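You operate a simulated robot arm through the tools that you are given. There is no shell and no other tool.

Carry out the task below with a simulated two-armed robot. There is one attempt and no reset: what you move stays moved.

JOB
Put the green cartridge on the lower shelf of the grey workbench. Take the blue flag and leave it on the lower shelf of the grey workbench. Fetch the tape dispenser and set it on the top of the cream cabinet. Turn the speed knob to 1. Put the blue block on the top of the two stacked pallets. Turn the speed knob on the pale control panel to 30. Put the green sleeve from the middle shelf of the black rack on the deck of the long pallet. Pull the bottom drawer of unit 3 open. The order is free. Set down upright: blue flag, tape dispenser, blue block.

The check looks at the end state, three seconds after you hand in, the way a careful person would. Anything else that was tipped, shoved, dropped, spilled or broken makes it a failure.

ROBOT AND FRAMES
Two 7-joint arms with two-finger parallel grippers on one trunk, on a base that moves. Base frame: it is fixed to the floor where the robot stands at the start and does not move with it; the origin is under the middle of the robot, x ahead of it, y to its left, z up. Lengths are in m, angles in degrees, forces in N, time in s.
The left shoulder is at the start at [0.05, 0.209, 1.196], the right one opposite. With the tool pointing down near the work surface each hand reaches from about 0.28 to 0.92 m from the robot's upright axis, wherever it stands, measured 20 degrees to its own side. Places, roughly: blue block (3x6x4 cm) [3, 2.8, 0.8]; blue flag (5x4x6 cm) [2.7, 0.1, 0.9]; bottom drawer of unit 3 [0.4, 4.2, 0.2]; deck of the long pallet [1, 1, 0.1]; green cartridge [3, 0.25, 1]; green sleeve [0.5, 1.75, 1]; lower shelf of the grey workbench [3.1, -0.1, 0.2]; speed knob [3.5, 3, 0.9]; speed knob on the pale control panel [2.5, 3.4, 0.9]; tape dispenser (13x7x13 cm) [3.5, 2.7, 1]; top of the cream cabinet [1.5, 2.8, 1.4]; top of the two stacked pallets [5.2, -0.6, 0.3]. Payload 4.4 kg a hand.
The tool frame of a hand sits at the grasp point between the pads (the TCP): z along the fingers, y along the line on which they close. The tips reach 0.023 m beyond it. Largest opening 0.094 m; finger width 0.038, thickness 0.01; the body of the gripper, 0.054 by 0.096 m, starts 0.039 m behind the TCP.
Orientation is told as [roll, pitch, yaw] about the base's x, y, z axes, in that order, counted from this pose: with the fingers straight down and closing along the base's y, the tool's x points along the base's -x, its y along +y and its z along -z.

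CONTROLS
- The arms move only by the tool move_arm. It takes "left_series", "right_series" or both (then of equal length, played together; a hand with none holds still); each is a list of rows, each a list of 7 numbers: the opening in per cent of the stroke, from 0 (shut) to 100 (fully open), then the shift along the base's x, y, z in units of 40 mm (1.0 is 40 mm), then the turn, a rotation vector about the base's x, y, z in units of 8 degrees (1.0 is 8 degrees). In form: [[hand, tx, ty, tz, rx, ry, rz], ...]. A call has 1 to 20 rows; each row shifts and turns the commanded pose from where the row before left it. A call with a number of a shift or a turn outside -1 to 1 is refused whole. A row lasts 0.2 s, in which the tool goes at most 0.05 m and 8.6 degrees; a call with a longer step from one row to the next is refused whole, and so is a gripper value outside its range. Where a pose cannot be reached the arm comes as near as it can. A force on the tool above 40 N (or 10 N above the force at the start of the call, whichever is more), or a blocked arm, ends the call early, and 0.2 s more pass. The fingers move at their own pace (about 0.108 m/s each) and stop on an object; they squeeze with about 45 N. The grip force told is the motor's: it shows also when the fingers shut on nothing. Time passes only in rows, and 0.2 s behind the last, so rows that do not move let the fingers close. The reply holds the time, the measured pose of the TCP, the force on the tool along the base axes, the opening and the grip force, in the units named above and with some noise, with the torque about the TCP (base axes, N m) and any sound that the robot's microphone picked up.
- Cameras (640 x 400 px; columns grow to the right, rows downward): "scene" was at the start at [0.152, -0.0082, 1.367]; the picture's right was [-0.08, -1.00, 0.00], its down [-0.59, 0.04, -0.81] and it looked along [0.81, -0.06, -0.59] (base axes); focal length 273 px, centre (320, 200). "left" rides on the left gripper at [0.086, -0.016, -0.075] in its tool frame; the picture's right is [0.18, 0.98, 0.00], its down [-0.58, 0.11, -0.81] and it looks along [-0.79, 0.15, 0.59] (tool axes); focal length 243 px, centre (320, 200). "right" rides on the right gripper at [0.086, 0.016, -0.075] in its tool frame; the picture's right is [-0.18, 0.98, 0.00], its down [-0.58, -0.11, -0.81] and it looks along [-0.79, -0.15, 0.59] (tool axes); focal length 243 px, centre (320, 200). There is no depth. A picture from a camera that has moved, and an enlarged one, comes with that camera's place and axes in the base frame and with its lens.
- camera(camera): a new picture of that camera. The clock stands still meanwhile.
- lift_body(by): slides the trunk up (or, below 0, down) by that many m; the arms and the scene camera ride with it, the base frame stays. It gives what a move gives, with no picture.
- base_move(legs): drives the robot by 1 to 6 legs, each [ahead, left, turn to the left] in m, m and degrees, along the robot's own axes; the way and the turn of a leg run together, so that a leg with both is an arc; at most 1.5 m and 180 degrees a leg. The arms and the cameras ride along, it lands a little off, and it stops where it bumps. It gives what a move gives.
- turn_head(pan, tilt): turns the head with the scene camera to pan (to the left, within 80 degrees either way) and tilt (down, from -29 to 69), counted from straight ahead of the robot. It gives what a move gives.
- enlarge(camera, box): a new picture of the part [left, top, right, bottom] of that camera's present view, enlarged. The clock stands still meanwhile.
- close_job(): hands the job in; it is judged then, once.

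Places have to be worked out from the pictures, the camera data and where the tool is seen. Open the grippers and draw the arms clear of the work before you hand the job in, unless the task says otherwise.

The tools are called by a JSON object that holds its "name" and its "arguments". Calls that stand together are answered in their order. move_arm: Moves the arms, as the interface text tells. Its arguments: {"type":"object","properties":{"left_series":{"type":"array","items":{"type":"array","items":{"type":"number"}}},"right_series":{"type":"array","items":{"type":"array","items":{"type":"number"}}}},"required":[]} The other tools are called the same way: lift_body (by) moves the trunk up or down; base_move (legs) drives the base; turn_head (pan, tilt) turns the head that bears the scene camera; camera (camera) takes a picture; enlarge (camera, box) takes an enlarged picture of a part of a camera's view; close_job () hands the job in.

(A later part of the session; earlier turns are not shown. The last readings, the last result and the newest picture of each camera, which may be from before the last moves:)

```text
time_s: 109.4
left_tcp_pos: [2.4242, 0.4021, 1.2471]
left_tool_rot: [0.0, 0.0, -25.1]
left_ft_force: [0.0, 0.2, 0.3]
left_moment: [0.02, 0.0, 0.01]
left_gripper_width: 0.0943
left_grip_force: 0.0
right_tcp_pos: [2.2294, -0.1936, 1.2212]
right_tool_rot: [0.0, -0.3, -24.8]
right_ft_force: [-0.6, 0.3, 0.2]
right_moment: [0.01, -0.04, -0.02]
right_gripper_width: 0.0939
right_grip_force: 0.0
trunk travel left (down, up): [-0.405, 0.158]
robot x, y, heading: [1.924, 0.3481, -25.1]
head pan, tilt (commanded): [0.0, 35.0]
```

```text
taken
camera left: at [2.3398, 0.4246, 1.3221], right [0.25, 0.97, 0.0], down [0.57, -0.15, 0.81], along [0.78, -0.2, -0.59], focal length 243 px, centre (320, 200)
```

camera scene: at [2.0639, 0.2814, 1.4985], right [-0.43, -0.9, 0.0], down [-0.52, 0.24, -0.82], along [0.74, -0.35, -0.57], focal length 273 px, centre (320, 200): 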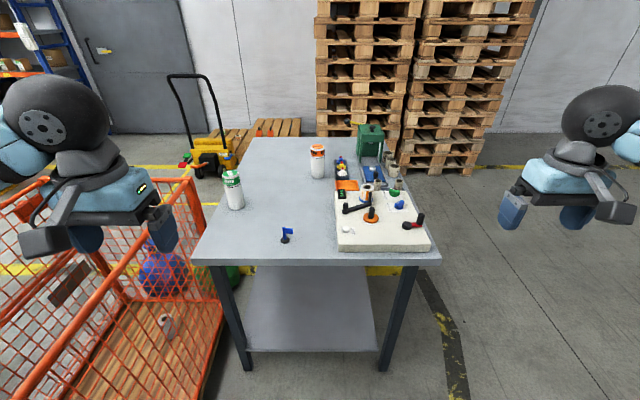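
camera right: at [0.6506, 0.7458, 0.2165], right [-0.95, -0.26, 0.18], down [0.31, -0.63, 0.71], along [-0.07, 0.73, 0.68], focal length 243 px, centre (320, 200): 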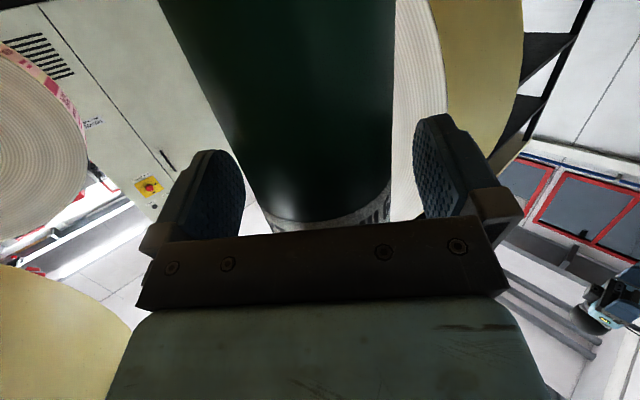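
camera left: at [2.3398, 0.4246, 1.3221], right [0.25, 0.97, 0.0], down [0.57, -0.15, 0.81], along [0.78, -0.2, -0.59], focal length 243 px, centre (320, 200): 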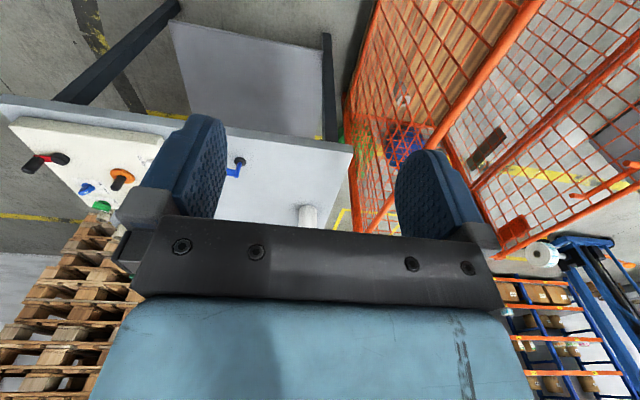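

From here, I place the flag at about world [2.77,0.09] and the cartridge at [3.04,0.21] on the bench top (z≈0.815), lower shelf z≈0.18. I'll zoom in on them.

{"name": "enlarge", "arguments": {"camera": "scene", "box": [190, 130, 350, 270]}}

{"name": "enlarge", "arguments": {"camera": "scene", "box": [180, 240, 460, 400]}}

```text
2.86 times, centred on (270, 200) of scene
camera zoom: at [2.0639, 0.2814, 1.4985], right [-0.43, -0.9, 0.0], down [-0.52, 0.24, -0.82], along [0.74, -0.35, -0.57], focal length 781 px, centre (463, 200)
```

zoom: 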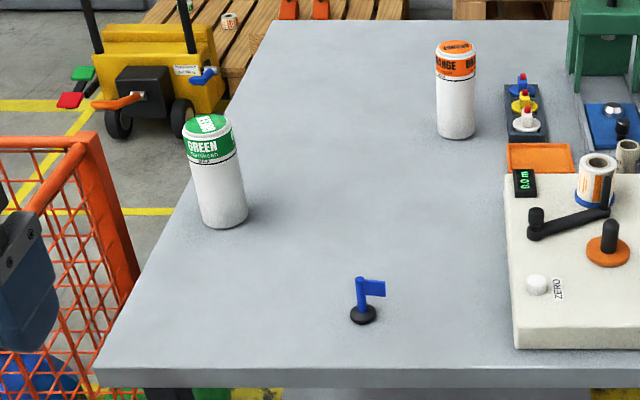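

```text
2.29 times, centred on (320, 320) of scene
camera zoom: at [2.0639, 0.2814, 1.4985], right [-0.43, -0.9, 0.0], down [-0.52, 0.24, -0.82], along [0.74, -0.35, -0.57], focal length 625 px, centre (320, -74)
```

zoom: 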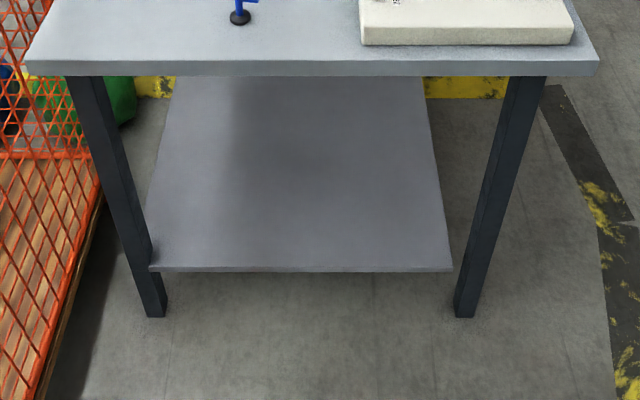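

The cartridge is ~6.5 cm wide, 15.5 cm tall; the flag's plate lies parallel to the bench's short edge. I drive 0.28 m closer and lower the trunk 0.2 m so the left arm can reach the cartridge from above.

{"name": "base_move", "arguments": {"legs": [[0.28, 0, 0]]}}

{"name": "lift_body", "arguments": {"by": -0.2}}

{"name": "turn_head", "arguments": {"pan": 15, "tilt": 45}}

{"name": "camera", "arguments": {"camera": "scene"}}

```text
time_s: 111.4
left_tcp_pos: [2.6785, 0.2805, 1.2469]
left_tool_rot: [0.0, 0.0, -25.4]
left_ft_force: [0.2, 0.8, 0.1]
left_moment: [0.02, 0.02, -0.02]
left_gripper_width: 0.094
left_grip_force: 0.0
right_tcp_pos: [2.4815, -0.3132, 1.2211]
right_tool_rot: [0.0, -0.2, -24.9]
right_ft_force: [-0.1, 0.6, -0.1]
right_moment: [0.01, -0.02, -0.01]
right_gripper_width: 0.094
right_grip_force: 0.0
trunk travel left (down, up): [-0.405, 0.158]
robot x, y, heading: [2.1816, 0.2251, -25.5]
head pan, tilt (commanded): [0.0, 35.0]
```

```text
time_s: 113.6
left_tcp_pos: [2.6781, 0.2806, 1.0477]
left_tool_rot: [-0.1, 0.1, -25.5]
left_ft_force: [-0.4, 0.0, 0.5]
left_moment: [0.0, 0.0, 0.0]
left_gripper_width: 0.0942
left_grip_force: 0.2
right_tcp_pos: [2.4815, -0.3139, 1.0218]
right_tool_rot: [0.0, -0.3, -24.9]
right_ft_force: [0.7, 0.0, 0.0]
right_moment: [0.03, 0.03, 0.02]
right_gripper_width: 0.0939
right_grip_force: 0.0
trunk travel left (down, up): [-0.205, 0.358]
robot x, y, heading: [2.1771, 0.2281, -25.2]
head pan, tilt (commanded): [0.0, 35.0]
```

```text
time_s: 114.3
left_tcp_pos: [2.6783, 0.2801, 1.0457]
left_tool_rot: [0.0, 0.0, -25.4]
left_ft_force: [0.6, 0.3, -0.6]
left_moment: [-0.03, 0.0, 0.0]
left_gripper_width: 0.0939
left_grip_force: 0.0
right_tcp_pos: [2.4822, -0.3127, 1.0205]
right_tool_rot: [0.0, -0.3, -24.9]
right_ft_force: [0.1, -0.1, -0.5]
right_moment: [-0.02, -0.02, 0.0]
right_gripper_width: 0.0943
right_grip_force: 0.1
trunk travel left (down, up): [-0.205, 0.358]
robot x, y, heading: [2.1823, 0.2299, -25.4]
head pan, tilt (commanded): [15.0, 45.0]
```

```text
taken
camera scene: at [2.3177, 0.1843, 1.2838], right [-0.18, -0.98, 0.0], down [-0.7, 0.13, -0.71], along [0.7, -0.13, -0.71], focal length 273 px, centre (320, 200)
```

scene: 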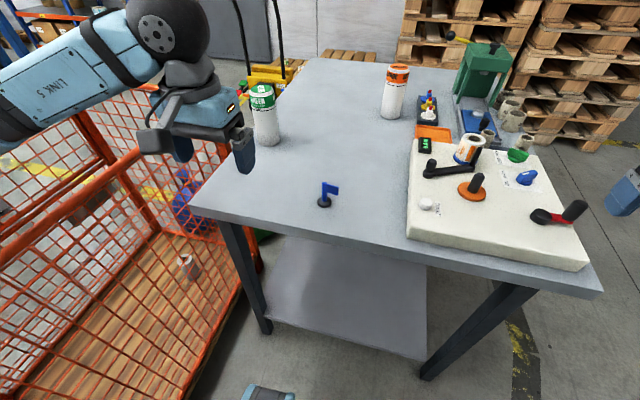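

Cartridge located at about [3.068,0.209], top z≈0.966, base z≈0.82. I move the open left hand above it at z≈1.05.

{"name": "move_arm", "arguments": {"left_series": [[100, 0.97, -0.18, 0, 0, 0, 0], [100, 0.97, -0.18, 0, 0, 0, 0], [100, 0.97, -0.18, 0, 0, 0, 0], [100, 0.97, -0.18, 0, 0, 0, 0], [100, 0.97, -0.18, 0, 0, 0, 0], [100, 0.97, -0.18, 0, 0, 0, 0], [100, 0.97, -0.18, 0, 0, 0, 0], [100, 0.97, -0.18, 0, 0, 0, 0], [100, 0.97, -0.18, 0, 0, 0, 0], [100, 0.97, -0.18, 0, 0, 0, 0]]}}

{"name": "camera", "arguments": {"camera": "left"}}

{"name": "camera", "arguments": {"camera": "scene"}}

```text
time_s: 116.5
left_tcp_pos: [3.0676, 0.2079, 1.0469]
left_tool_rot: [0.1, 0.0, -25.4]
left_ft_force: [-0.3, -0.2, 0.0]
left_moment: [0.01, 0.02, 0.02]
left_gripper_width: 0.0941
left_grip_force: 0.0
right_tcp_pos: [2.482, -0.3158, 1.0192]
right_tool_rot: [0.0, -0.3, -24.9]
right_ft_force: [0.3, 0.1, -0.6]
right_moment: [0.0, -0.03, -0.02]
right_gripper_width: 0.0939
right_grip_force: 0.1
trunk travel left (down, up): [-0.205, 0.358]
robot x, y, heading: [2.1816, 0.227, -25.5]
head pan, tilt (commanded): [15.0, 45.0]
```

```text
taken
camera left: at [2.982, 0.2304, 1.1214], right [0.26, 0.97, 0.0], down [0.57, -0.15, 0.81], along [0.78, -0.21, -0.59], focal length 243 px, centre (320, 200)
```

left: 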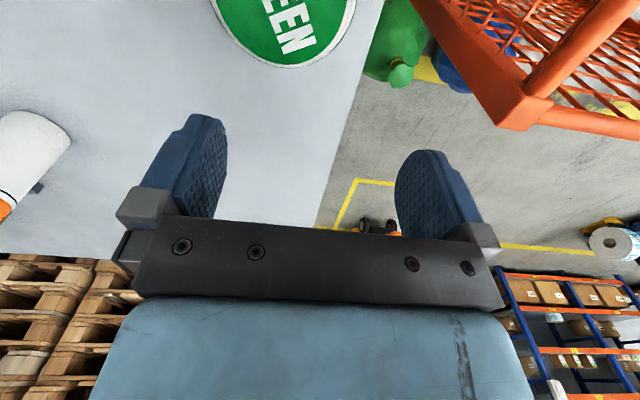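

```text
taken
camera scene: at [2.3179, 0.1831, 1.2836], right [-0.18, -0.98, 0.0], down [-0.7, 0.13, -0.71], along [0.7, -0.13, -0.71], focal length 273 px, centre (320, 200)
```

scene: 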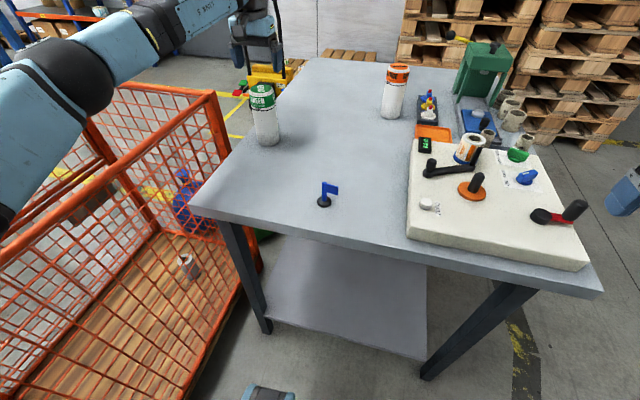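

The left-hand view shows the cap nearer than estimated: the cartridge is about [3.008,0.212] with top z≈0.99, so the bench top is ≈0.858. I shift the hand back 6 cm and look again.

{"name": "move_arm", "arguments": {"left_series": [[100, -0.5, 0.03, 0, 0, 0, 0], [100, -0.5, 0.03, 0, 0, 0, 0], [100, -0.5, 0.03, 0, 0, 0, 0]]}}

{"name": "camera", "arguments": {"camera": "left"}}

```text
time_s: 117.3
left_tcp_pos: [3.0057, 0.2125, 1.0476]
left_tool_rot: [0.0, -0.1, -25.3]
left_ft_force: [0.5, 1.1, -0.3]
left_moment: [0.0, -0.02, 0.0]
left_gripper_width: 0.0939
left_grip_force: 0.0
right_tcp_pos: [2.4819, -0.3129, 1.0212]
right_tool_rot: [0.0, -0.3, -24.9]
right_ft_force: [-0.9, -0.6, 0.6]
right_moment: [0.02, -0.03, 0.03]
right_gripper_width: 0.094
right_grip_force: 0.1
trunk travel left (down, up): [-0.205, 0.358]
robot x, y, heading: [2.1795, 0.2296, -25.4]
head pan, tilt (commanded): [15.0, 45.0]
```

```text
taken
camera left: at [2.9208, 0.2359, 1.122], right [0.25, 0.97, 0.0], down [0.57, -0.15, 0.81], along [0.78, -0.2, -0.59], focal length 243 px, centre (320, 200)
```

left: 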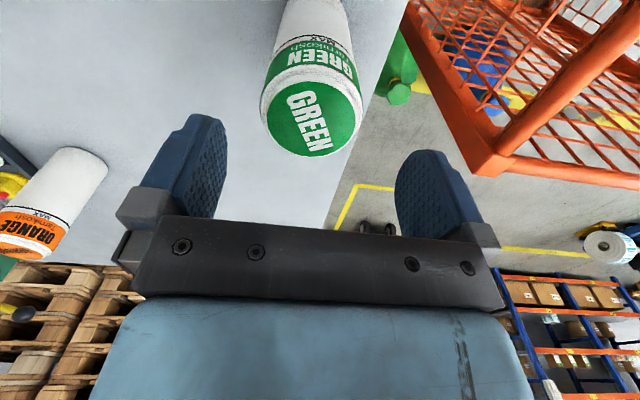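

Cap is nearly centered between the fingers (offset ≈6 mm forward). I correct and descend to TCP z≈0.965 so the palm stays above the cap.

{"name": "move_arm", "arguments": {"left_series": [[100, 0.13, -0.06, -0.5, 0, 0, 0], [100, 0, 0, -0.8, 0, 0, 0], [100, 0, 0, -0.7, 0, 0, 0]]}}

{"name": "camera", "arguments": {"camera": "left"}}

{"name": "enlarge", "arguments": {"camera": "scene", "box": [190, 20, 350, 160]}}

```text
time_s: 118.1
left_tcp_pos: [3.0115, 0.2108, 0.9663]
left_tool_rot: [0.0, 0.0, -25.3]
left_ft_force: [0.0, 0.3, 0.1]
left_moment: [0.01, 0.03, 0.0]
left_gripper_width: 0.094
left_grip_force: 0.0
right_tcp_pos: [2.4829, -0.3123, 1.0206]
right_tool_rot: [0.0, -0.3, -24.9]
right_ft_force: [0.3, 0.1, 0.7]
right_moment: [0.0, 0.0, -0.02]
right_gripper_width: 0.0941
right_grip_force: 0.0
trunk travel left (down, up): [-0.205, 0.358]
robot x, y, heading: [2.1789, 0.2301, -25.4]
head pan, tilt (commanded): [15.0, 45.0]
```

```text
taken
camera left: at [2.9269, 0.2334, 1.0415], right [0.25, 0.97, 0.0], down [0.57, -0.15, 0.81], along [0.78, -0.2, -0.59], focal length 243 px, centre (320, 200)
```

left: 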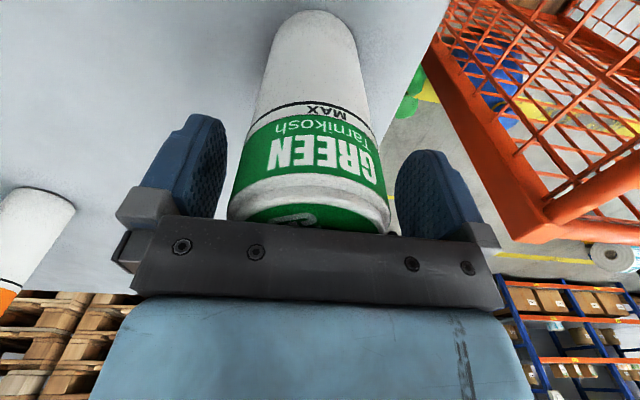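

```text
2.86 times, centred on (270, 90) of scene
camera zoom: at [2.3181, 0.1843, 1.2837], right [-0.18, -0.98, 0.0], down [-0.7, 0.13, -0.71], along [0.7, -0.13, -0.71], focal length 781 px, centre (463, 514)
```

zoom: 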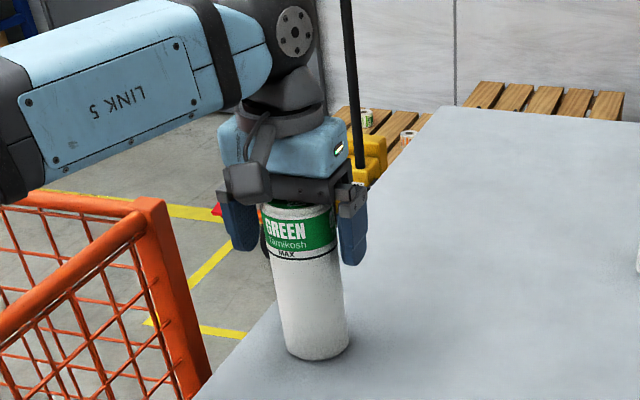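

The cartridge is centered between the fingers with no contact force. I close the left gripper.

{"name": "move_arm", "arguments": {"left_series": [[60, 0, 0, 0, 0, 0, 0], [35, 0, 0, 0, 0, 0, 0], [35, 0, 0, 0, 0, 0, 0], [35, 0, 0, 0, 0, 0, 0]]}}

{"name": "move_arm", "arguments": {"left_series": [[35, 0, 0, 0.5, 0, 0, 0], [35, 0, 0, 0.7, 0, 0, 0], [35, 0, 0, 0.8, 0, 0, 0]]}}

{"name": "camera", "arguments": {"camera": "scene"}}

```text
time_s: 119.1
left_tcp_pos: [3.0105, 0.2105, 0.9667]
left_tool_rot: [0.1, 0.0, -25.4]
left_ft_force: [-1.3, 0.6, 0.1]
left_moment: [0.01, 0.0, 0.02]
left_gripper_width: 0.0612
left_grip_force: 44.9
right_tcp_pos: [2.4822, -0.3136, 1.0205]
right_tool_rot: [0.0, -0.4, -25.0]
right_ft_force: [0.2, 0.1, 0.0]
right_moment: [0.0, -0.01, 0.0]
right_gripper_width: 0.0938
right_grip_force: 0.1
trunk travel left (down, up): [-0.205, 0.358]
robot x, y, heading: [2.179, 0.2323, -25.5]
head pan, tilt (commanded): [15.0, 45.0]
```

```text
time_s: 119.9
left_tcp_pos: [3.0097, 0.2097, 1.0469]
left_tool_rot: [0.0, -0.1, -25.4]
left_ft_force: [-0.5, -0.1, -2.1]
left_moment: [0.0, -0.02, -0.02]
left_gripper_width: 0.0607
left_grip_force: 44.4
right_tcp_pos: [2.4814, -0.3133, 1.0198]
right_tool_rot: [0.0, -0.3, -24.9]
right_ft_force: [-0.3, 0.1, -0.3]
right_moment: [0.0, -0.01, 0.0]
right_gripper_width: 0.0942
right_grip_force: 0.0
trunk travel left (down, up): [-0.205, 0.358]
robot x, y, heading: [2.177, 0.227, -25.3]
head pan, tilt (commanded): [15.0, 45.0]
```

```text
taken
camera scene: at [2.3171, 0.1842, 1.2837], right [-0.18, -0.98, 0.0], down [-0.7, 0.13, -0.71], along [0.7, -0.13, -0.71], focal length 273 px, centre (320, 200)
```

scene: 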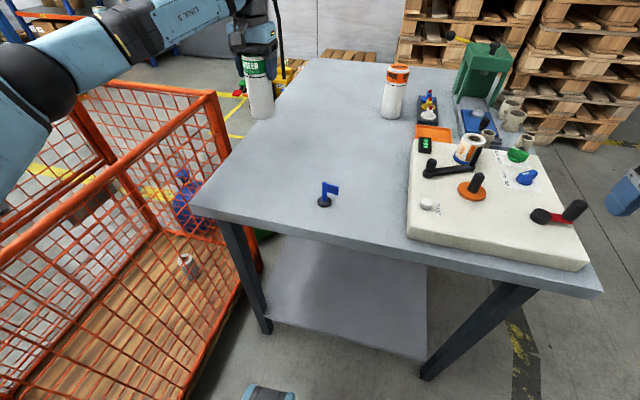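

The cartridge is lifted (≈2 N). Next the flag with the right hand: it's at about [2.725,0.097]; I zoom to check the plate's orientation.

{"name": "enlarge", "arguments": {"camera": "scene", "box": [290, 165, 370, 225]}}

```text
6.67 times, centred on (330, 195) of scene
camera zoom: at [2.3171, 0.1842, 1.2837], right [-0.18, -0.98, 0.0], down [-0.7, 0.13, -0.71], along [0.7, -0.13, -0.71], focal length 1822 px, centre (253, 233)
```

zoom: 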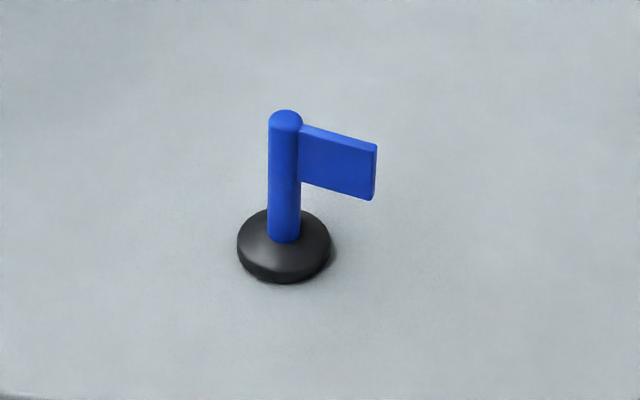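

The flag's pole (≈1 cm) stands at about [2.72,0.10], plate along the lateral direction; I'll grip the pole with fingers closing fore-aft. I rotate the right tool +90° while moving above the flag.

{"name": "move_arm", "arguments": {"right_series": [[100, 0.498, 0.86, 0.083, 0, 0, 0.9375], [100, 0.498, 0.86, 0.083, 0, 0, 0.9375], [100, 0.498, 0.86, 0.083, 0, 0, 0.9375], [100, 0.498, 0.86, 0.083, 0, 0, 0.9375], [100, 0.498, 0.86, 0.083, 0, 0, 0.9375], [100, 0.498, 0.86, 0.083, 0, 0, 0.9375], [100, 0.498, 0.86, 0.083, 0, 0, 0.9375], [100, 0.498, 0.86, 0.083, 0, 0, 0.9375], [100, 0.498, 0.86, 0.083, 0, 0, 0.9375], [100, 0.498, 0.86, 0.083, 0, 0, 0.9375], [100, 0.498, 0.86, 0.083, 0, 0, 0.9375], [100, 0.498, 0.86, 0.083, 0, 0, 0.9375]]}}

{"name": "camera", "arguments": {"camera": "right"}}

{"name": "camera", "arguments": {"camera": "scene"}}

```text
time_s: 122.5
left_tcp_pos: [3.0107, 0.2098, 1.0459]
left_tool_rot: [0.0, 0.0, -25.3]
left_ft_force: [-0.2, 0.0, -2.2]
left_moment: [0.0, 0.01, -0.02]
left_gripper_width: 0.061
left_grip_force: 45.3
right_tcp_pos: [2.6768, 0.022, 1.0527]
right_tool_rot: [0.0, -0.3, 48.1]
right_ft_force: [-0.7, 0.6, -0.7]
right_moment: [0.03, 0.01, 0.0]
right_gripper_width: 0.0941
right_grip_force: 0.1
right hand out of reach, approached as far as the arm can: row 10, 11, 12
trunk travel left (down, up): [-0.205, 0.358]
robot x, y, heading: [2.1795, 0.2325, -25.4]
head pan, tilt (commanded): [15.0, 45.0]
```

```text
taken
camera right: at [2.6068, -0.0322, 1.1254], right [-0.61, 0.79, 0.0], down [0.47, 0.36, 0.81], along [0.64, 0.49, -0.59], focal length 243 px, centre (320, 200)
```

right: 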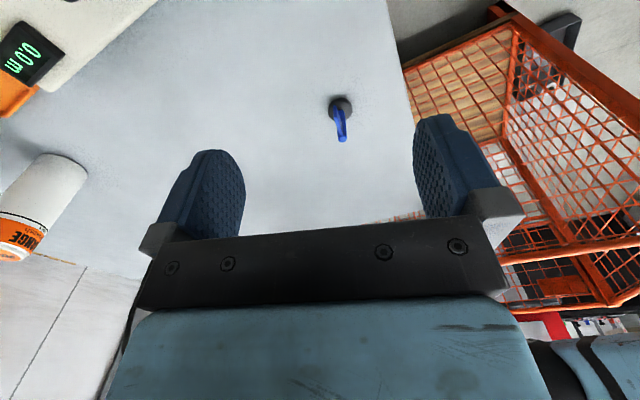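

```text
taken
camera scene: at [2.3181, 0.1846, 1.2837], right [-0.18, -0.98, 0.0], down [-0.7, 0.13, -0.71], along [0.7, -0.13, -0.71], focal length 273 px, centre (320, 200)
```

scene: 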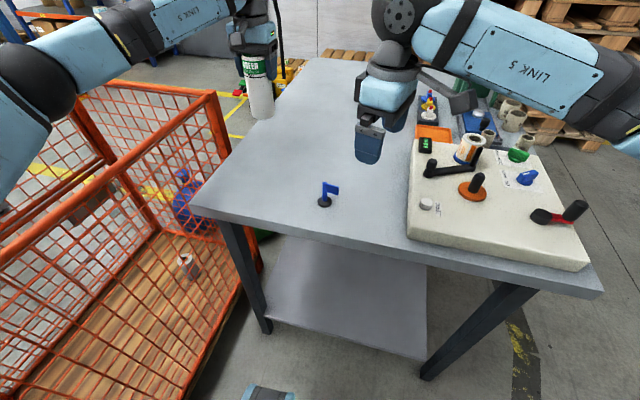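

The wrist stops at yaw 48° (17° short), which still works for gripping the round pole. I translate to above the flag at this yaw.

{"name": "move_arm", "arguments": {"right_series": [[100, 0.36, 0.65, 0, 0, 0, -0.1], [100, 0.36, 0.65, 0, 0, 0, -0.1], [100, 0.36, 0.65, 0, 0, 0, -0.1]]}}

{"name": "camera", "arguments": {"camera": "right"}}

```text
time_s: 123.3
left_tcp_pos: [3.0111, 0.2115, 1.045]
left_tool_rot: [0.0, -0.1, -25.3]
left_ft_force: [-0.3, 1.2, -1.7]
left_moment: [0.0, -0.02, -0.02]
left_gripper_width: 0.0611
left_grip_force: 44.6
right_tcp_pos: [2.7199, 0.1013, 1.0519]
right_tool_rot: [0.0, -0.2, 45.8]
right_ft_force: [0.2, 0.7, -0.6]
right_moment: [0.01, 0.04, -0.01]
right_gripper_width: 0.0939
right_grip_force: 0.1
trunk travel left (down, up): [-0.205, 0.358]
robot x, y, heading: [2.1782, 0.2295, -25.4]
head pan, tilt (commanded): [15.0, 45.0]
```

```text
taken
camera right: at [2.6481, 0.0501, 1.1252], right [-0.58, 0.82, 0.0], down [0.48, 0.34, 0.81], along [0.66, 0.47, -0.59], focal length 243 px, centre (320, 200)
```

right: 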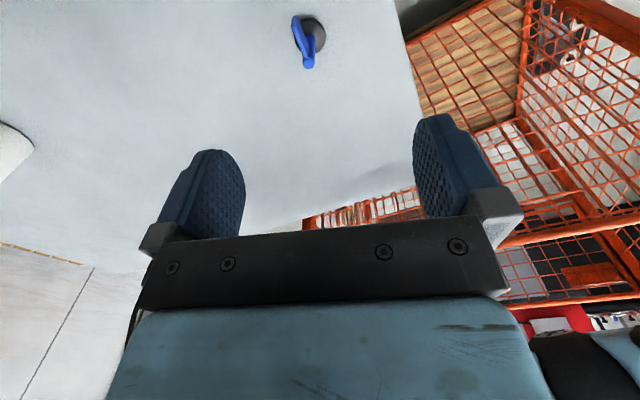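

The pole is at about [2.728,0.0975], 9 mm from the TCP axis. I correct and descend to z≈0.95, then check again.

{"name": "move_arm", "arguments": {"right_series": [[100, 0.2, -0.1, -0.6, 0, 0, 0], [100, 0, 0, -0.9, 0, 0, 0], [100, 0, 0, -0.9, 0, 0, 0]]}}

{"name": "camera", "arguments": {"camera": "right"}}

```text
time_s: 124.1
left_tcp_pos: [3.011, 0.2097, 1.0469]
left_tool_rot: [0.0, -0.1, -25.4]
left_ft_force: [0.2, -0.6, -1.9]
left_moment: [0.0, 0.03, -0.03]
left_gripper_width: 0.0608
left_grip_force: 45.4
right_tcp_pos: [2.7286, 0.0969, 0.957]
right_tool_rot: [-0.1, -0.2, 45.7]
right_ft_force: [-0.7, 0.3, 0.2]
right_moment: [-0.04, 0.03, 0.0]
right_gripper_width: 0.0941
right_grip_force: 0.0
trunk travel left (down, up): [-0.205, 0.358]
robot x, y, heading: [2.1786, 0.2286, -25.2]
head pan, tilt (commanded): [15.0, 45.0]
```

```text
taken
camera right: at [2.6564, 0.0451, 1.0296], right [-0.58, 0.82, 0.0], down [0.48, 0.34, 0.81], along [0.66, 0.47, -0.59], focal length 243 px, centre (320, 200)
```

right: 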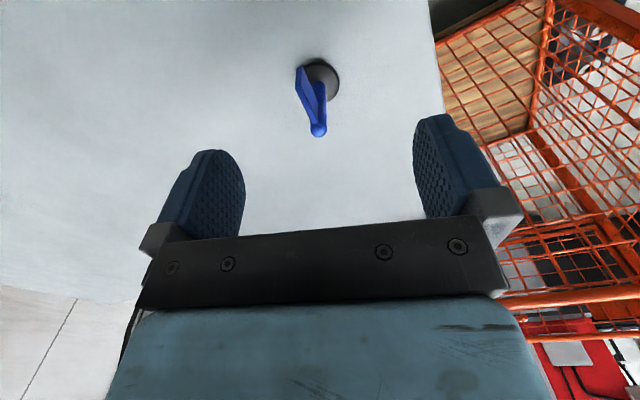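

Well centered. I descend the last 5.5 cm (tips ≈ 2 cm above the bench) and check before closing.

{"name": "move_arm", "arguments": {"right_series": [[100, 0, 0, -0.7, 0, 0, 0], [100, 0, 0, -0.68, 0, 0, 0]]}}

{"name": "camera", "arguments": {"camera": "right"}}

{"name": "enlarge", "arguments": {"camera": "scene", "box": [270, 120, 400, 230]}}

```text
time_s: 124.7
left_tcp_pos: [3.0104, 0.2096, 1.0467]
left_tool_rot: [0.1, -0.1, -25.4]
left_ft_force: [-0.5, 0.1, -1.6]
left_moment: [0.01, -0.01, 0.02]
left_gripper_width: 0.0611
left_grip_force: 45.3
right_tcp_pos: [2.7271, 0.0964, 0.9022]
right_tool_rot: [0.0, -0.3, 45.8]
right_ft_force: [-0.1, -0.6, -0.5]
right_moment: [0.02, 0.02, 0.0]
right_gripper_width: 0.0939
right_grip_force: 0.1
trunk travel left (down, up): [-0.205, 0.358]
robot x, y, heading: [2.1813, 0.2305, -25.6]
head pan, tilt (commanded): [15.0, 45.0]
```

```text
taken
camera right: at [2.6559, 0.0449, 0.9743], right [-0.58, 0.82, 0.0], down [0.48, 0.34, 0.81], along [0.66, 0.47, -0.59], focal length 243 px, centre (320, 200)
```

right: 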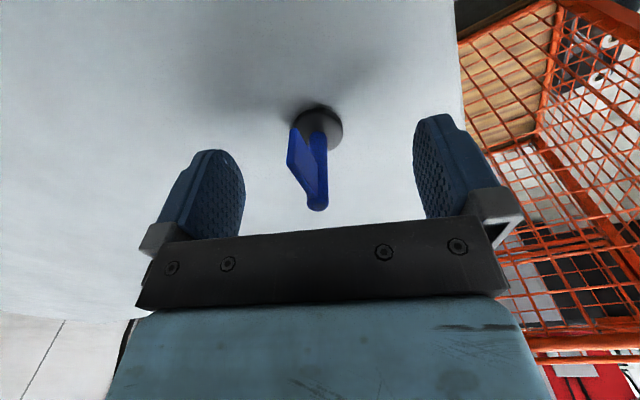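

```text
3.64 times, centred on (335, 175) of scene
camera zoom: at [2.318, 0.1843, 1.2837], right [-0.18, -0.98, 0.0], down [-0.7, 0.13, -0.71], along [0.7, -0.13, -0.71], focal length 994 px, centre (266, 291)
```

zoom: 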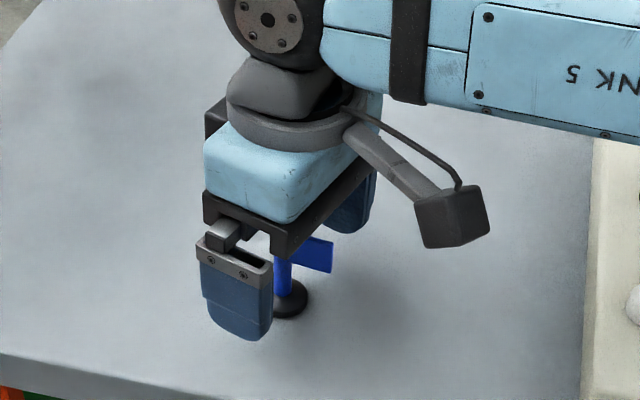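

The pole is centered between the fingers. I close the right gripper on it.

{"name": "move_arm", "arguments": {"right_series": [[50, 0, 0, 0, 0, 0, 0], [20, 0, 0, 0, 0, 0, 0], [3, 0, 0, 0, 0, 0, 0], [3, 0, 0, 0, 0, 0, 0], [3, 0, 0, 0, 0, 0, 0]]}}

{"name": "camera", "arguments": {"camera": "right"}}

{"name": "enlarge", "arguments": {"camera": "scene", "box": [270, 120, 400, 230]}}

```text
time_s: 125.9
left_tcp_pos: [3.0115, 0.2095, 1.0461]
left_tool_rot: [0.0, 0.0, -25.4]
left_ft_force: [0.0, -0.3, -0.8]
left_moment: [0.03, -0.01, 0.03]
left_gripper_width: 0.0608
left_grip_force: 45.0
right_tcp_pos: [2.7277, 0.0962, 0.9016]
right_tool_rot: [0.0, -0.4, 45.8]
right_ft_force: [-0.5, -0.3, 0.4]
right_moment: [0.03, 0.0, 0.0]
right_gripper_width: 0.0099
right_grip_force: 45.0
trunk travel left (down, up): [-0.205, 0.358]
robot x, y, heading: [2.1783, 0.2319, -25.2]
head pan, tilt (commanded): [15.0, 45.0]
```

```text
taken
camera right: at [2.6559, 0.045, 0.9746], right [-0.58, 0.82, 0.0], down [0.48, 0.34, 0.81], along [0.66, 0.47, -0.59], focal length 243 px, centre (320, 200)
```

right: 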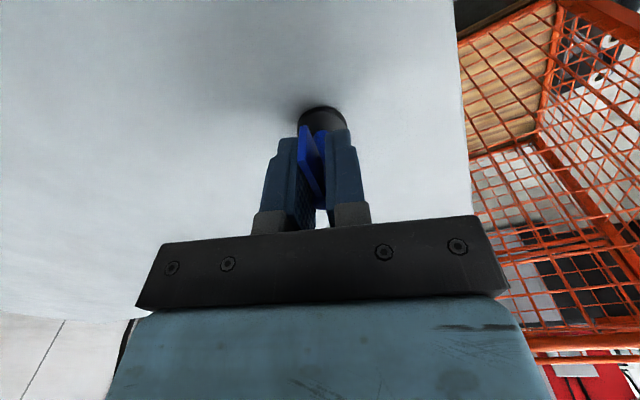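

```text
3.64 times, centred on (335, 175) of scene
camera zoom: at [2.3179, 0.1843, 1.2837], right [-0.18, -0.98, 0.0], down [-0.7, 0.13, -0.71], along [0.7, -0.13, -0.71], focal length 994 px, centre (266, 291)
```

zoom: 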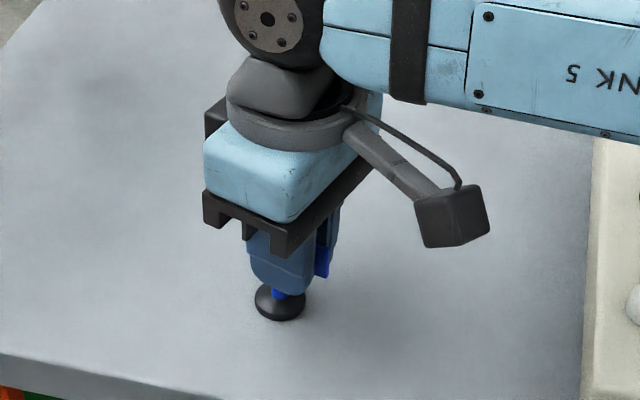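

Gripped: width 0.0099 m. I lift the flag 10 cm, then draw both hands back toward the robot.

{"name": "move_arm", "arguments": {"right_series": [[3, 0, 0, 0.4, 0, 0, 0], [3, 0, 0, 0.8, 0, 0, 0], [3, 0, 0, 0.9, 0, 0, 0], [3, 0, 0, 0.5, 0, 0, 0]]}}

{"name": "enlarge", "arguments": {"camera": "scene", "box": [250, 80, 410, 230]}}

```text
time_s: 126.9
left_tcp_pos: [3.0113, 0.2104, 1.0466]
left_tool_rot: [0.0, 0.0, -25.4]
left_ft_force: [-0.7, -0.4, -1.7]
left_moment: [0.01, -0.03, 0.0]
left_gripper_width: 0.061
left_grip_force: 45.0
right_tcp_pos: [2.7281, 0.0957, 1.005]
right_tool_rot: [0.0, -0.3, 45.8]
right_ft_force: [0.1, 0.3, 0.0]
right_moment: [0.02, -0.01, -0.02]
right_gripper_width: 0.0103
right_grip_force: 45.0
trunk travel left (down, up): [-0.205, 0.358]
robot x, y, heading: [2.1794, 0.2287, -25.5]
head pan, tilt (commanded): [15.0, 45.0]
```

```text
2.67 times, centred on (330, 155) of scene
camera zoom: at [2.3178, 0.1844, 1.2837], right [-0.18, -0.98, 0.0], down [-0.7, 0.13, -0.71], along [0.7, -0.13, -0.71], focal length 729 px, centre (293, 320)
```

zoom: 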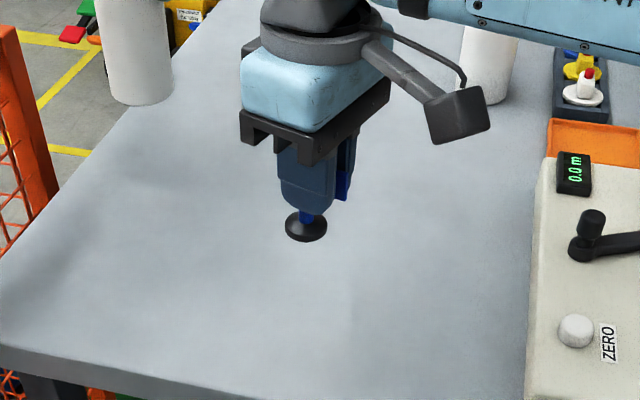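

Flag held securely. I retract both hands (right raised 5 cm and its yaw unwound) so they'll clear the bench.

{"name": "move_arm", "arguments": {"left_series": [[35, -0.855, 0.094, 0, 0, 0, 0], [35, -0.855, 0.094, 0, 0, 0, 0], [35, -0.855, 0.094, 0, 0, 0, 0], [35, -0.855, 0.094, 0, 0, 0, 0], [35, -0.855, 0.094, 0, 0, 0, 0], [35, -0.855, 0.094, 0, 0, 0, 0], [35, -0.855, 0.094, 0, 0, 0, 0], [35, -0.855, 0.094, 0, 0, 0, 0]], "right_series": [[3, -0.497, -0.2, 0.4, 0, 0, -0.7], [3, -0.497, -0.5, 0.4, 0, 0, -0.7], [3, -0.497, -0.75, 0.4, 0, 0, -0.7], [3, -0.497, -0.8, 0, 0, 0, -0.7], [3, -0.497, -0.8, 0, 0, 0, -0.7], [3, -0.497, -0.8, 0, 0, 0, -0.7], [3, -0.497, -0.8, 0, 0, 0, -0.7], [3, -0.497, -0.8, 0, 0, 0, -0.7]]}}

{"name": "base_move", "arguments": {"legs": [[-0.33, 0, 0]]}}

{"name": "turn_head", "arguments": {"pan": 0, "tilt": 50}}

{"name": "camera", "arguments": {"camera": "scene"}}

```text
time_s: 128.7
left_tcp_pos: [2.7368, 0.2401, 1.0472]
left_tool_rot: [0.0, 0.0, -25.3]
left_ft_force: [-0.3, 0.3, -1.0]
left_moment: [0.01, -0.03, -0.02]
left_gripper_width: 0.061
left_grip_force: 45.1
right_tcp_pos: [2.5648, -0.1232, 1.0544]
right_tool_rot: [-0.1, -0.5, 0.9]
right_ft_force: [-0.9, 0.6, -0.4]
right_moment: [0.01, -0.02, -0.02]
right_gripper_width: 0.0096
right_grip_force: 44.5
trunk travel left (down, up): [-0.205, 0.358]
robot x, y, heading: [2.1789, 0.2308, -25.2]
head pan, tilt (commanded): [15.0, 45.0]
```

```text
time_s: 130.9
left_tcp_pos: [2.438, 0.3821, 1.0469]
left_tool_rot: [0.1, 0.0, -25.4]
left_ft_force: [-0.8, -0.6, -2.0]
left_moment: [-0.01, 0.0, -0.02]
left_gripper_width: 0.0612
left_grip_force: 45.1
right_tcp_pos: [2.2669, 0.0197, 1.0528]
right_tool_rot: [-0.1, -0.3, 0.9]
right_ft_force: [-0.8, 0.0, -0.3]
right_moment: [0.0, -0.03, 0.01]
right_gripper_width: 0.0098
right_grip_force: 44.9
trunk travel left (down, up): [-0.205, 0.358]
robot x, y, heading: [1.8838, 0.3716, -25.5]
head pan, tilt (commanded): [15.0, 45.0]
```

```text
time_s: 131.7
left_tcp_pos: [2.4387, 0.3811, 1.0458]
left_tool_rot: [0.0, 0.0, -25.4]
left_ft_force: [0.4, -0.9, -2.1]
left_moment: [0.02, -0.01, 0.01]
left_gripper_width: 0.061
left_grip_force: 45.8
right_tcp_pos: [2.2664, 0.0196, 1.0533]
right_tool_rot: [0.1, -0.3, 0.9]
right_ft_force: [0.1, -0.1, -0.1]
right_moment: [-0.02, 0.01, -0.04]
right_gripper_width: 0.0099
right_grip_force: 45.2
trunk travel left (down, up): [-0.205, 0.358]
robot x, y, heading: [1.8778, 0.3716, -25.3]
head pan, tilt (commanded): [0.0, 50.0]
```

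```text
taken
camera scene: at [2.0079, 0.308, 1.2768], right [-0.43, -0.9, 0.0], down [-0.69, 0.33, -0.64], along [0.58, -0.28, -0.77], focal length 273 px, centre (320, 200)
```

scene: 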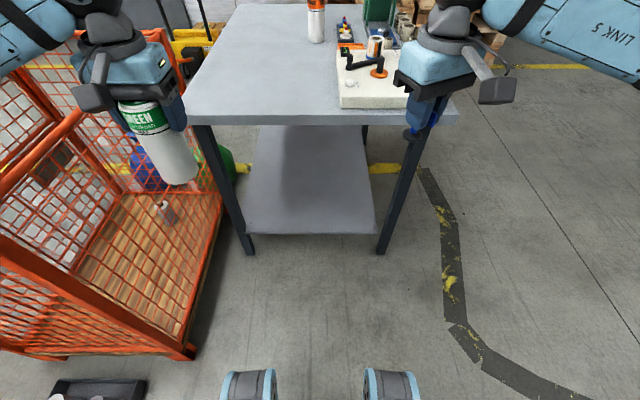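

Both hands are clear of the bench (TCP f≈2.04 vs edge 2.35). I strafe right 9 cm to keep the left elbow away from the cage, then lower the trunk.

{"name": "base_move", "arguments": {"legs": [[0, -0.09, 0]]}}

{"name": "lift_body", "arguments": {"by": -0.2}}

{"name": "move_arm", "arguments": {"left_series": [[35, 0.161, -0.076, -0.83, 0, 0, 0], [35, 0.161, -0.076, -0.83, 0, 0, 0], [35, 0.161, -0.076, -0.83, 0, 0, 0], [35, 0.161, -0.076, -0.83, 0, 0, 0], [35, 0.161, -0.076, -0.83, 0, 0, 0], [35, 0.161, -0.076, -0.83, 0, 0, 0], [35, 0.161, -0.076, -0.83, 0, 0, 0]], "right_series": [[3, 0.238, 0.085, -0.95, 0, 0, 0], [3, 0.238, 0.085, -0.95, 0, 0, 0], [3, 0.238, 0.085, -0.95, 0, 0, 0], [3, 0.238, 0.085, -0.95, 0, 0, 0], [3, 0.238, 0.085, -0.95, 0, 0, 0], [3, 0.238, 0.085, -0.95, 0, 0, 0], [3, 0.238, 0.085, -0.95, 0, 0, 0]]}}

{"name": "camera", "arguments": {"camera": "scene"}}

```text
time_s: 133.2
left_tcp_pos: [2.4007, 0.3007, 1.046]
left_tool_rot: [0.0, 0.0, -25.4]
left_ft_force: [-0.6, -0.1, -2.2]
left_moment: [0.03, 0.01, 0.01]
left_gripper_width: 0.0608
left_grip_force: 44.8
right_tcp_pos: [2.2308, -0.0613, 1.0529]
right_tool_rot: [0.0, -0.3, 1.0]
right_ft_force: [-0.4, 0.2, -0.4]
right_moment: [-0.01, 0.01, -0.04]
right_gripper_width: 0.0099
right_grip_force: 44.7
trunk travel left (down, up): [-0.205, 0.358]
robot x, y, heading: [1.8429, 0.2933, -25.7]
head pan, tilt (commanded): [0.0, 50.0]
```

```text
time_s: 135.3
left_tcp_pos: [2.3772, 0.2922, 0.872]
left_tool_rot: [2.0, -2.1, -25.3]
left_ft_force: [-0.9, -0.2, -0.9]
left_moment: [-0.01, -0.02, -0.02]
left_gripper_width: 0.0609
left_grip_force: 44.5
right_tcp_pos: [2.2063, -0.0703, 0.8622]
right_tool_rot: [1.0, -2.5, 1.1]
right_ft_force: [-0.9, -0.7, -0.6]
right_moment: [0.0, 0.01, 0.0]
right_gripper_width: 0.0098
right_grip_force: 45.1
trunk travel left (down, up): [-0.005, 0.558]
robot x, y, heading: [1.844, 0.2913, -25.2]
head pan, tilt (commanded): [0.0, 50.0]
```

```text
time_s: 136.9
left_tcp_pos: [2.4407, 0.2916, 0.6284]
left_tool_rot: [1.2, -1.2, -24.4]
left_ft_force: [-0.8, -0.6, -2.6]
left_moment: [0.04, 0.0, -0.03]
left_gripper_width: 0.0609
left_grip_force: 44.8
right_tcp_pos: [2.291, -0.0342, 0.5964]
right_tool_rot: [0.1, -1.8, 1.5]
right_ft_force: [-0.5, 0.7, 0.4]
right_moment: [-0.06, -0.01, 0.0]
right_gripper_width: 0.01
right_grip_force: 45.3
trunk travel left (down, up): [-0.005, 0.558]
robot x, y, heading: [1.841, 0.2928, -25.1]
head pan, tilt (commanded): [0.0, 50.0]
```

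```text
taken
camera scene: at [1.95, 0.2255, 1.0799], right [-0.42, -0.91, -0.01], down [-0.68, 0.33, -0.66], along [0.6, -0.27, -0.75], focal length 273 px, centre (320, 200)
```

scene: 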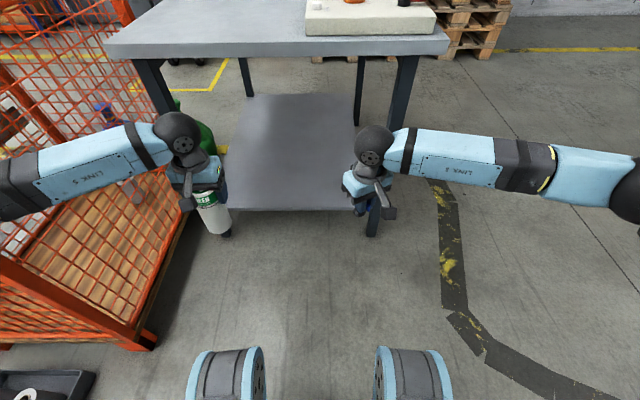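

The tool rotation readings show the robot tilted ~2° during the trunk drop — the left elbow is probably pressing on the cage rail. I raise the trunk back immediately.

{"name": "lift_body", "arguments": {"by": 0.2}}

{"name": "turn_head", "arguments": {"pan": 60, "tilt": 40}}

{"name": "camera", "arguments": {"camera": "scene"}}

```text
time_s: 139.1
left_tcp_pos: [2.4464, 0.2799, 0.815]
left_tool_rot: [0.1, 0.0, -25.5]
left_ft_force: [0.5, 0.3, -2.3]
left_moment: [-0.01, 0.01, 0.01]
left_gripper_width: 0.0608
left_grip_force: 45.0
right_tcp_pos: [2.2946, -0.0355, 0.7876]
right_tool_rot: [0.0, -0.3, 0.9]
right_ft_force: [0.4, -0.2, -0.4]
right_moment: [-0.01, 0.0, 0.01]
right_gripper_width: 0.01
right_grip_force: 44.9
trunk travel left (down, up): [-0.205, 0.358]
robot x, y, heading: [1.8444, 0.2923, -25.3]
head pan, tilt (commanded): [0.0, 50.0]
```

```text
time_s: 140.4
left_tcp_pos: [2.4467, 0.2807, 0.8137]
left_tool_rot: [0.1, 0.0, -25.5]
left_ft_force: [-1.1, 0.0, -2.2]
left_moment: [-0.01, -0.02, -0.01]
left_gripper_width: 0.0609
left_grip_force: 45.1
right_tcp_pos: [2.2955, -0.0355, 0.7879]
right_tool_rot: [-0.1, -0.3, 1.0]
right_ft_force: [0.7, 0.3, -1.1]
right_moment: [0.0, 0.02, -0.04]
right_gripper_width: 0.01
right_grip_force: 44.8
trunk travel left (down, up): [-0.205, 0.358]
robot x, y, heading: [1.8433, 0.2923, -25.3]
head pan, tilt (commanded): [60.0, 40.0]
```

```text
taken
camera scene: at [1.9702, 0.309, 1.2909], right [0.57, -0.82, 0.0], down [-0.53, -0.36, -0.77], along [0.63, 0.43, -0.64], focal length 273 px, centre (320, 200)
```

scene: 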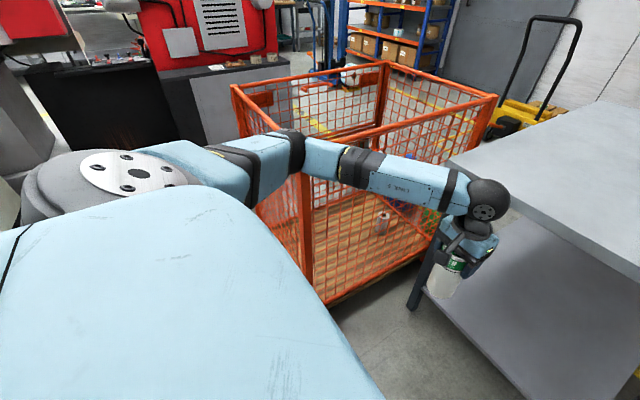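

Tilt is back to zero; the left elbow sits right above the cage's near corner post, so that was the contact. I zoom to check the cage is undisturbed.

{"name": "enlarge", "arguments": {"camera": "scene", "box": [200, 50, 520, 310]}}

```text
1.54 times, centred on (360, 180) of scene
camera zoom: at [1.9702, 0.309, 1.2909], right [0.57, -0.82, 0.0], down [-0.53, -0.36, -0.77], along [0.63, 0.43, -0.64], focal length 420 px, centre (258, 231)
```

zoom: 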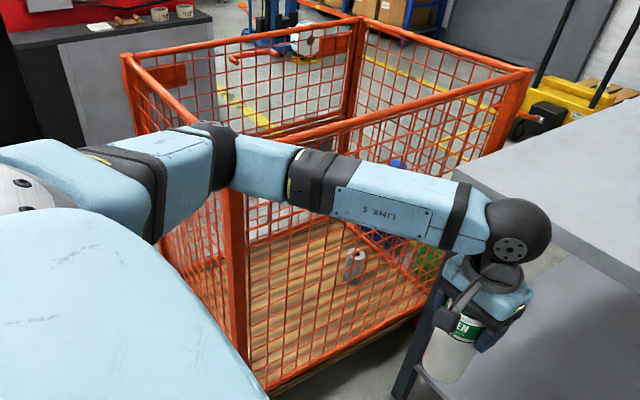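

The cage looks undisturbed, but the left arm sits too close to it. I'll instead place both items from the bench's open long side: raise, strafe right, drive past the corner, and turn left 90°.

{"name": "lift_body", "arguments": {"by": 0.15}}

{"name": "base_move", "arguments": {"legs": [[0, -0.6, 0], [0, -0.55, 0]]}}

{"name": "turn_head", "arguments": {"pan": 0, "tilt": 20}}

{"name": "camera", "arguments": {"camera": "scene"}}

```text
time_s: 142.1
left_tcp_pos: [2.4469, 0.2808, 0.9653]
left_tool_rot: [0.1, -0.1, -25.3]
left_ft_force: [-0.4, -0.9, -0.1]
left_moment: [0.05, 0.01, -0.01]
left_gripper_width: 0.0609
left_grip_force: 45.1
right_tcp_pos: [2.2961, -0.0359, 0.9368]
right_tool_rot: [0.1, -0.3, 1.0]
right_ft_force: [-0.4, 0.2, 0.1]
right_moment: [-0.02, 0.01, 0.0]
right_gripper_width: 0.0098
right_grip_force: 44.9
trunk travel left (down, up): [-0.355, 0.208]
robot x, y, heading: [1.8409, 0.2925, -25.6]
head pan, tilt (commanded): [60.0, 40.0]
```

```text
time_s: 152.8
left_tcp_pos: [1.9503, -0.7624, 0.9641]
left_tool_rot: [0.0, 0.0, -25.5]
left_ft_force: [-0.1, -0.3, -1.7]
left_moment: [0.02, -0.03, -0.03]
left_gripper_width: 0.0607
left_grip_force: 45.1
right_tcp_pos: [1.8005, -1.0782, 0.9376]
right_tool_rot: [0.0, -0.3, 1.0]
right_ft_force: [0.0, -0.7, -0.3]
right_moment: [0.01, 0.02, 0.0]
right_gripper_width: 0.0099
right_grip_force: 45.3
trunk travel left (down, up): [-0.355, 0.208]
robot x, y, heading: [1.3459, -0.7518, -25.5]
head pan, tilt (commanded): [60.0, 40.0]
```

```text
time_s: 154.1
left_tcp_pos: [1.9522, -0.7625, 0.9638]
left_tool_rot: [0.0, 0.0, -25.5]
left_ft_force: [0.5, 0.7, -1.3]
left_moment: [-0.04, -0.02, 0.02]
left_gripper_width: 0.0607
left_grip_force: 44.9
right_tcp_pos: [1.8002, -1.0796, 0.9371]
right_tool_rot: [0.1, -0.3, 0.8]
right_ft_force: [0.2, 0.1, 0.8]
right_moment: [-0.03, 0.01, 0.02]
right_gripper_width: 0.0099
right_grip_force: 45.6
trunk travel left (down, up): [-0.355, 0.208]
robot x, y, heading: [1.3469, -0.75, -25.9]
head pan, tilt (commanded): [0.0, 20.0]
```

```text
taken
camera scene: at [1.4897, -0.8217, 1.4723], right [-0.43, -0.9, 0.0], down [-0.31, 0.15, -0.94], along [0.85, -0.4, -0.34], focal length 273 px, centre (320, 200)
```

scene: 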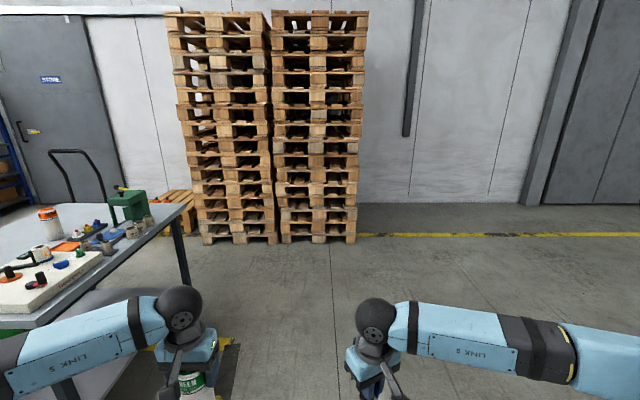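

The floor ahead is free with the bench on the left. I drive forward 1.2 m and turn left 90° to face the bench's long side.

{"name": "base_move", "arguments": {"legs": [[1.2, 0, 0], [0, 0, 90.5]]}}

{"name": "turn_head", "arguments": {"pan": 0, "tilt": 40}}

{"name": "camera", "arguments": {"camera": "scene"}}

```text
time_s: 164.1
left_tcp_pos: [2.4412, -0.6659, 0.9649]
left_tool_rot: [-0.1, 0.1, 64.6]
left_ft_force: [0.1, -0.6, -1.5]
left_moment: [0.01, 0.0, 0.0]
left_gripper_width: 0.0607
left_grip_force: 44.2
right_tcp_pos: [2.7571, -0.8178, 0.9369]
right_tool_rot: [-0.1, -0.3, 91.1]
right_ft_force: [0.4, -0.1, -0.2]
right_moment: [0.02, 0.02, 0.02]
right_gripper_width: 0.0099
right_grip_force: 45.0
trunk travel left (down, up): [-0.355, 0.208]
robot x, y, heading: [2.432, -1.2692, 64.7]
head pan, tilt (commanded): [0.0, 20.0]
```

```text
time_s: 164.9
left_tcp_pos: [2.4414, -0.6672, 0.964]
left_tool_rot: [0.0, 0.0, 64.6]
left_ft_force: [-0.2, 0.5, -1.3]
left_moment: [-0.02, 0.02, 0.0]
left_gripper_width: 0.0609
left_grip_force: 45.3
right_tcp_pos: [2.7574, -0.8182, 0.9364]
right_tool_rot: [0.0, -0.3, 91.0]
right_ft_force: [-0.2, 0.0, -0.3]
right_moment: [0.02, 0.02, 0.0]
right_gripper_width: 0.0101
right_grip_force: 45.6
trunk travel left (down, up): [-0.355, 0.208]
robot x, y, heading: [2.4305, -1.2698, 64.5]
head pan, tilt (commanded): [0.0, 40.0]
```

```text
taken
camera scene: at [2.493, -1.1346, 1.441], right [0.9, -0.43, 0.0], down [-0.28, -0.58, -0.77], along [0.33, 0.69, -0.64], focal length 273 px, centre (320, 200)
```

scene: 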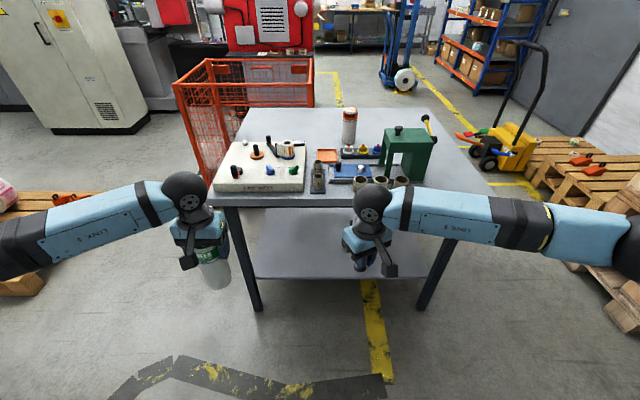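

Now I face the bench's long side: legs at lat +0.35/−0.59, shelf opening free between them. I strafe right 12 cm to center, then lower the trunk in free space.

{"name": "base_move", "arguments": {"legs": [[0, -0.12, 0]]}}

{"name": "lift_body", "arguments": {"by": -0.35}}

{"name": "camera", "arguments": {"camera": "scene"}}

```text
time_s: 166.6
left_tcp_pos: [2.5485, -0.7178, 0.964]
left_tool_rot: [0.0, -0.1, 64.5]
left_ft_force: [-0.6, -0.6, -1.3]
left_moment: [0.01, -0.02, -0.04]
left_gripper_width: 0.0606
left_grip_force: 45.1
right_tcp_pos: [2.8651, -0.8683, 0.9372]
right_tool_rot: [0.0, -0.4, 91.0]
right_ft_force: [-0.2, 0.0, -0.2]
right_moment: [-0.01, 0.01, 0.01]
right_gripper_width: 0.0101
right_grip_force: 45.4
trunk travel left (down, up): [-0.355, 0.208]
robot x, y, heading: [2.5368, -1.3248, 64.7]
head pan, tilt (commanded): [0.0, 40.0]
```

```text
time_s: 170.0
left_tcp_pos: [2.5481, -0.7174, 0.6148]
left_tool_rot: [0.1, 0.0, 64.6]
left_ft_force: [0.3, -0.8, -1.7]
left_moment: [-0.01, -0.04, 0.01]
left_gripper_width: 0.0606
left_grip_force: 45.0
right_tcp_pos: [2.865, -0.869, 0.5871]
right_tool_rot: [0.0, -0.3, 90.9]
right_ft_force: [-0.2, -1.0, -0.9]
right_moment: [-0.03, 0.0, 0.01]
right_gripper_width: 0.0099
right_grip_force: 44.9
trunk travel left (down, up): [-0.005, 0.558]
robot x, y, heading: [2.5363, -1.3186, 64.7]
head pan, tilt (commanded): [0.0, 40.0]
```

```text
taken
camera scene: at [2.6002, -1.1858, 1.091], right [0.9, -0.43, 0.0], down [-0.28, -0.58, -0.77], along [0.33, 0.69, -0.64], focal length 273 px, centre (320, 200)
```

scene: 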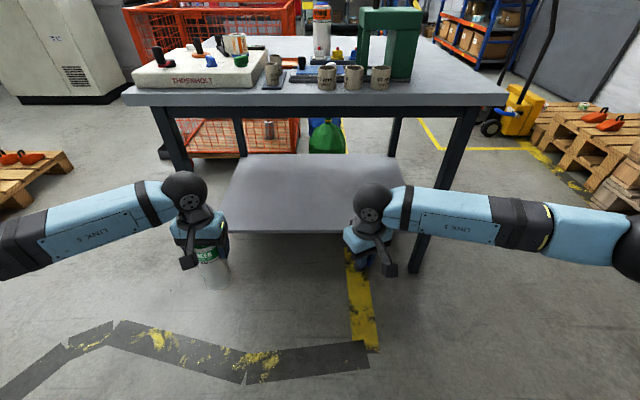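

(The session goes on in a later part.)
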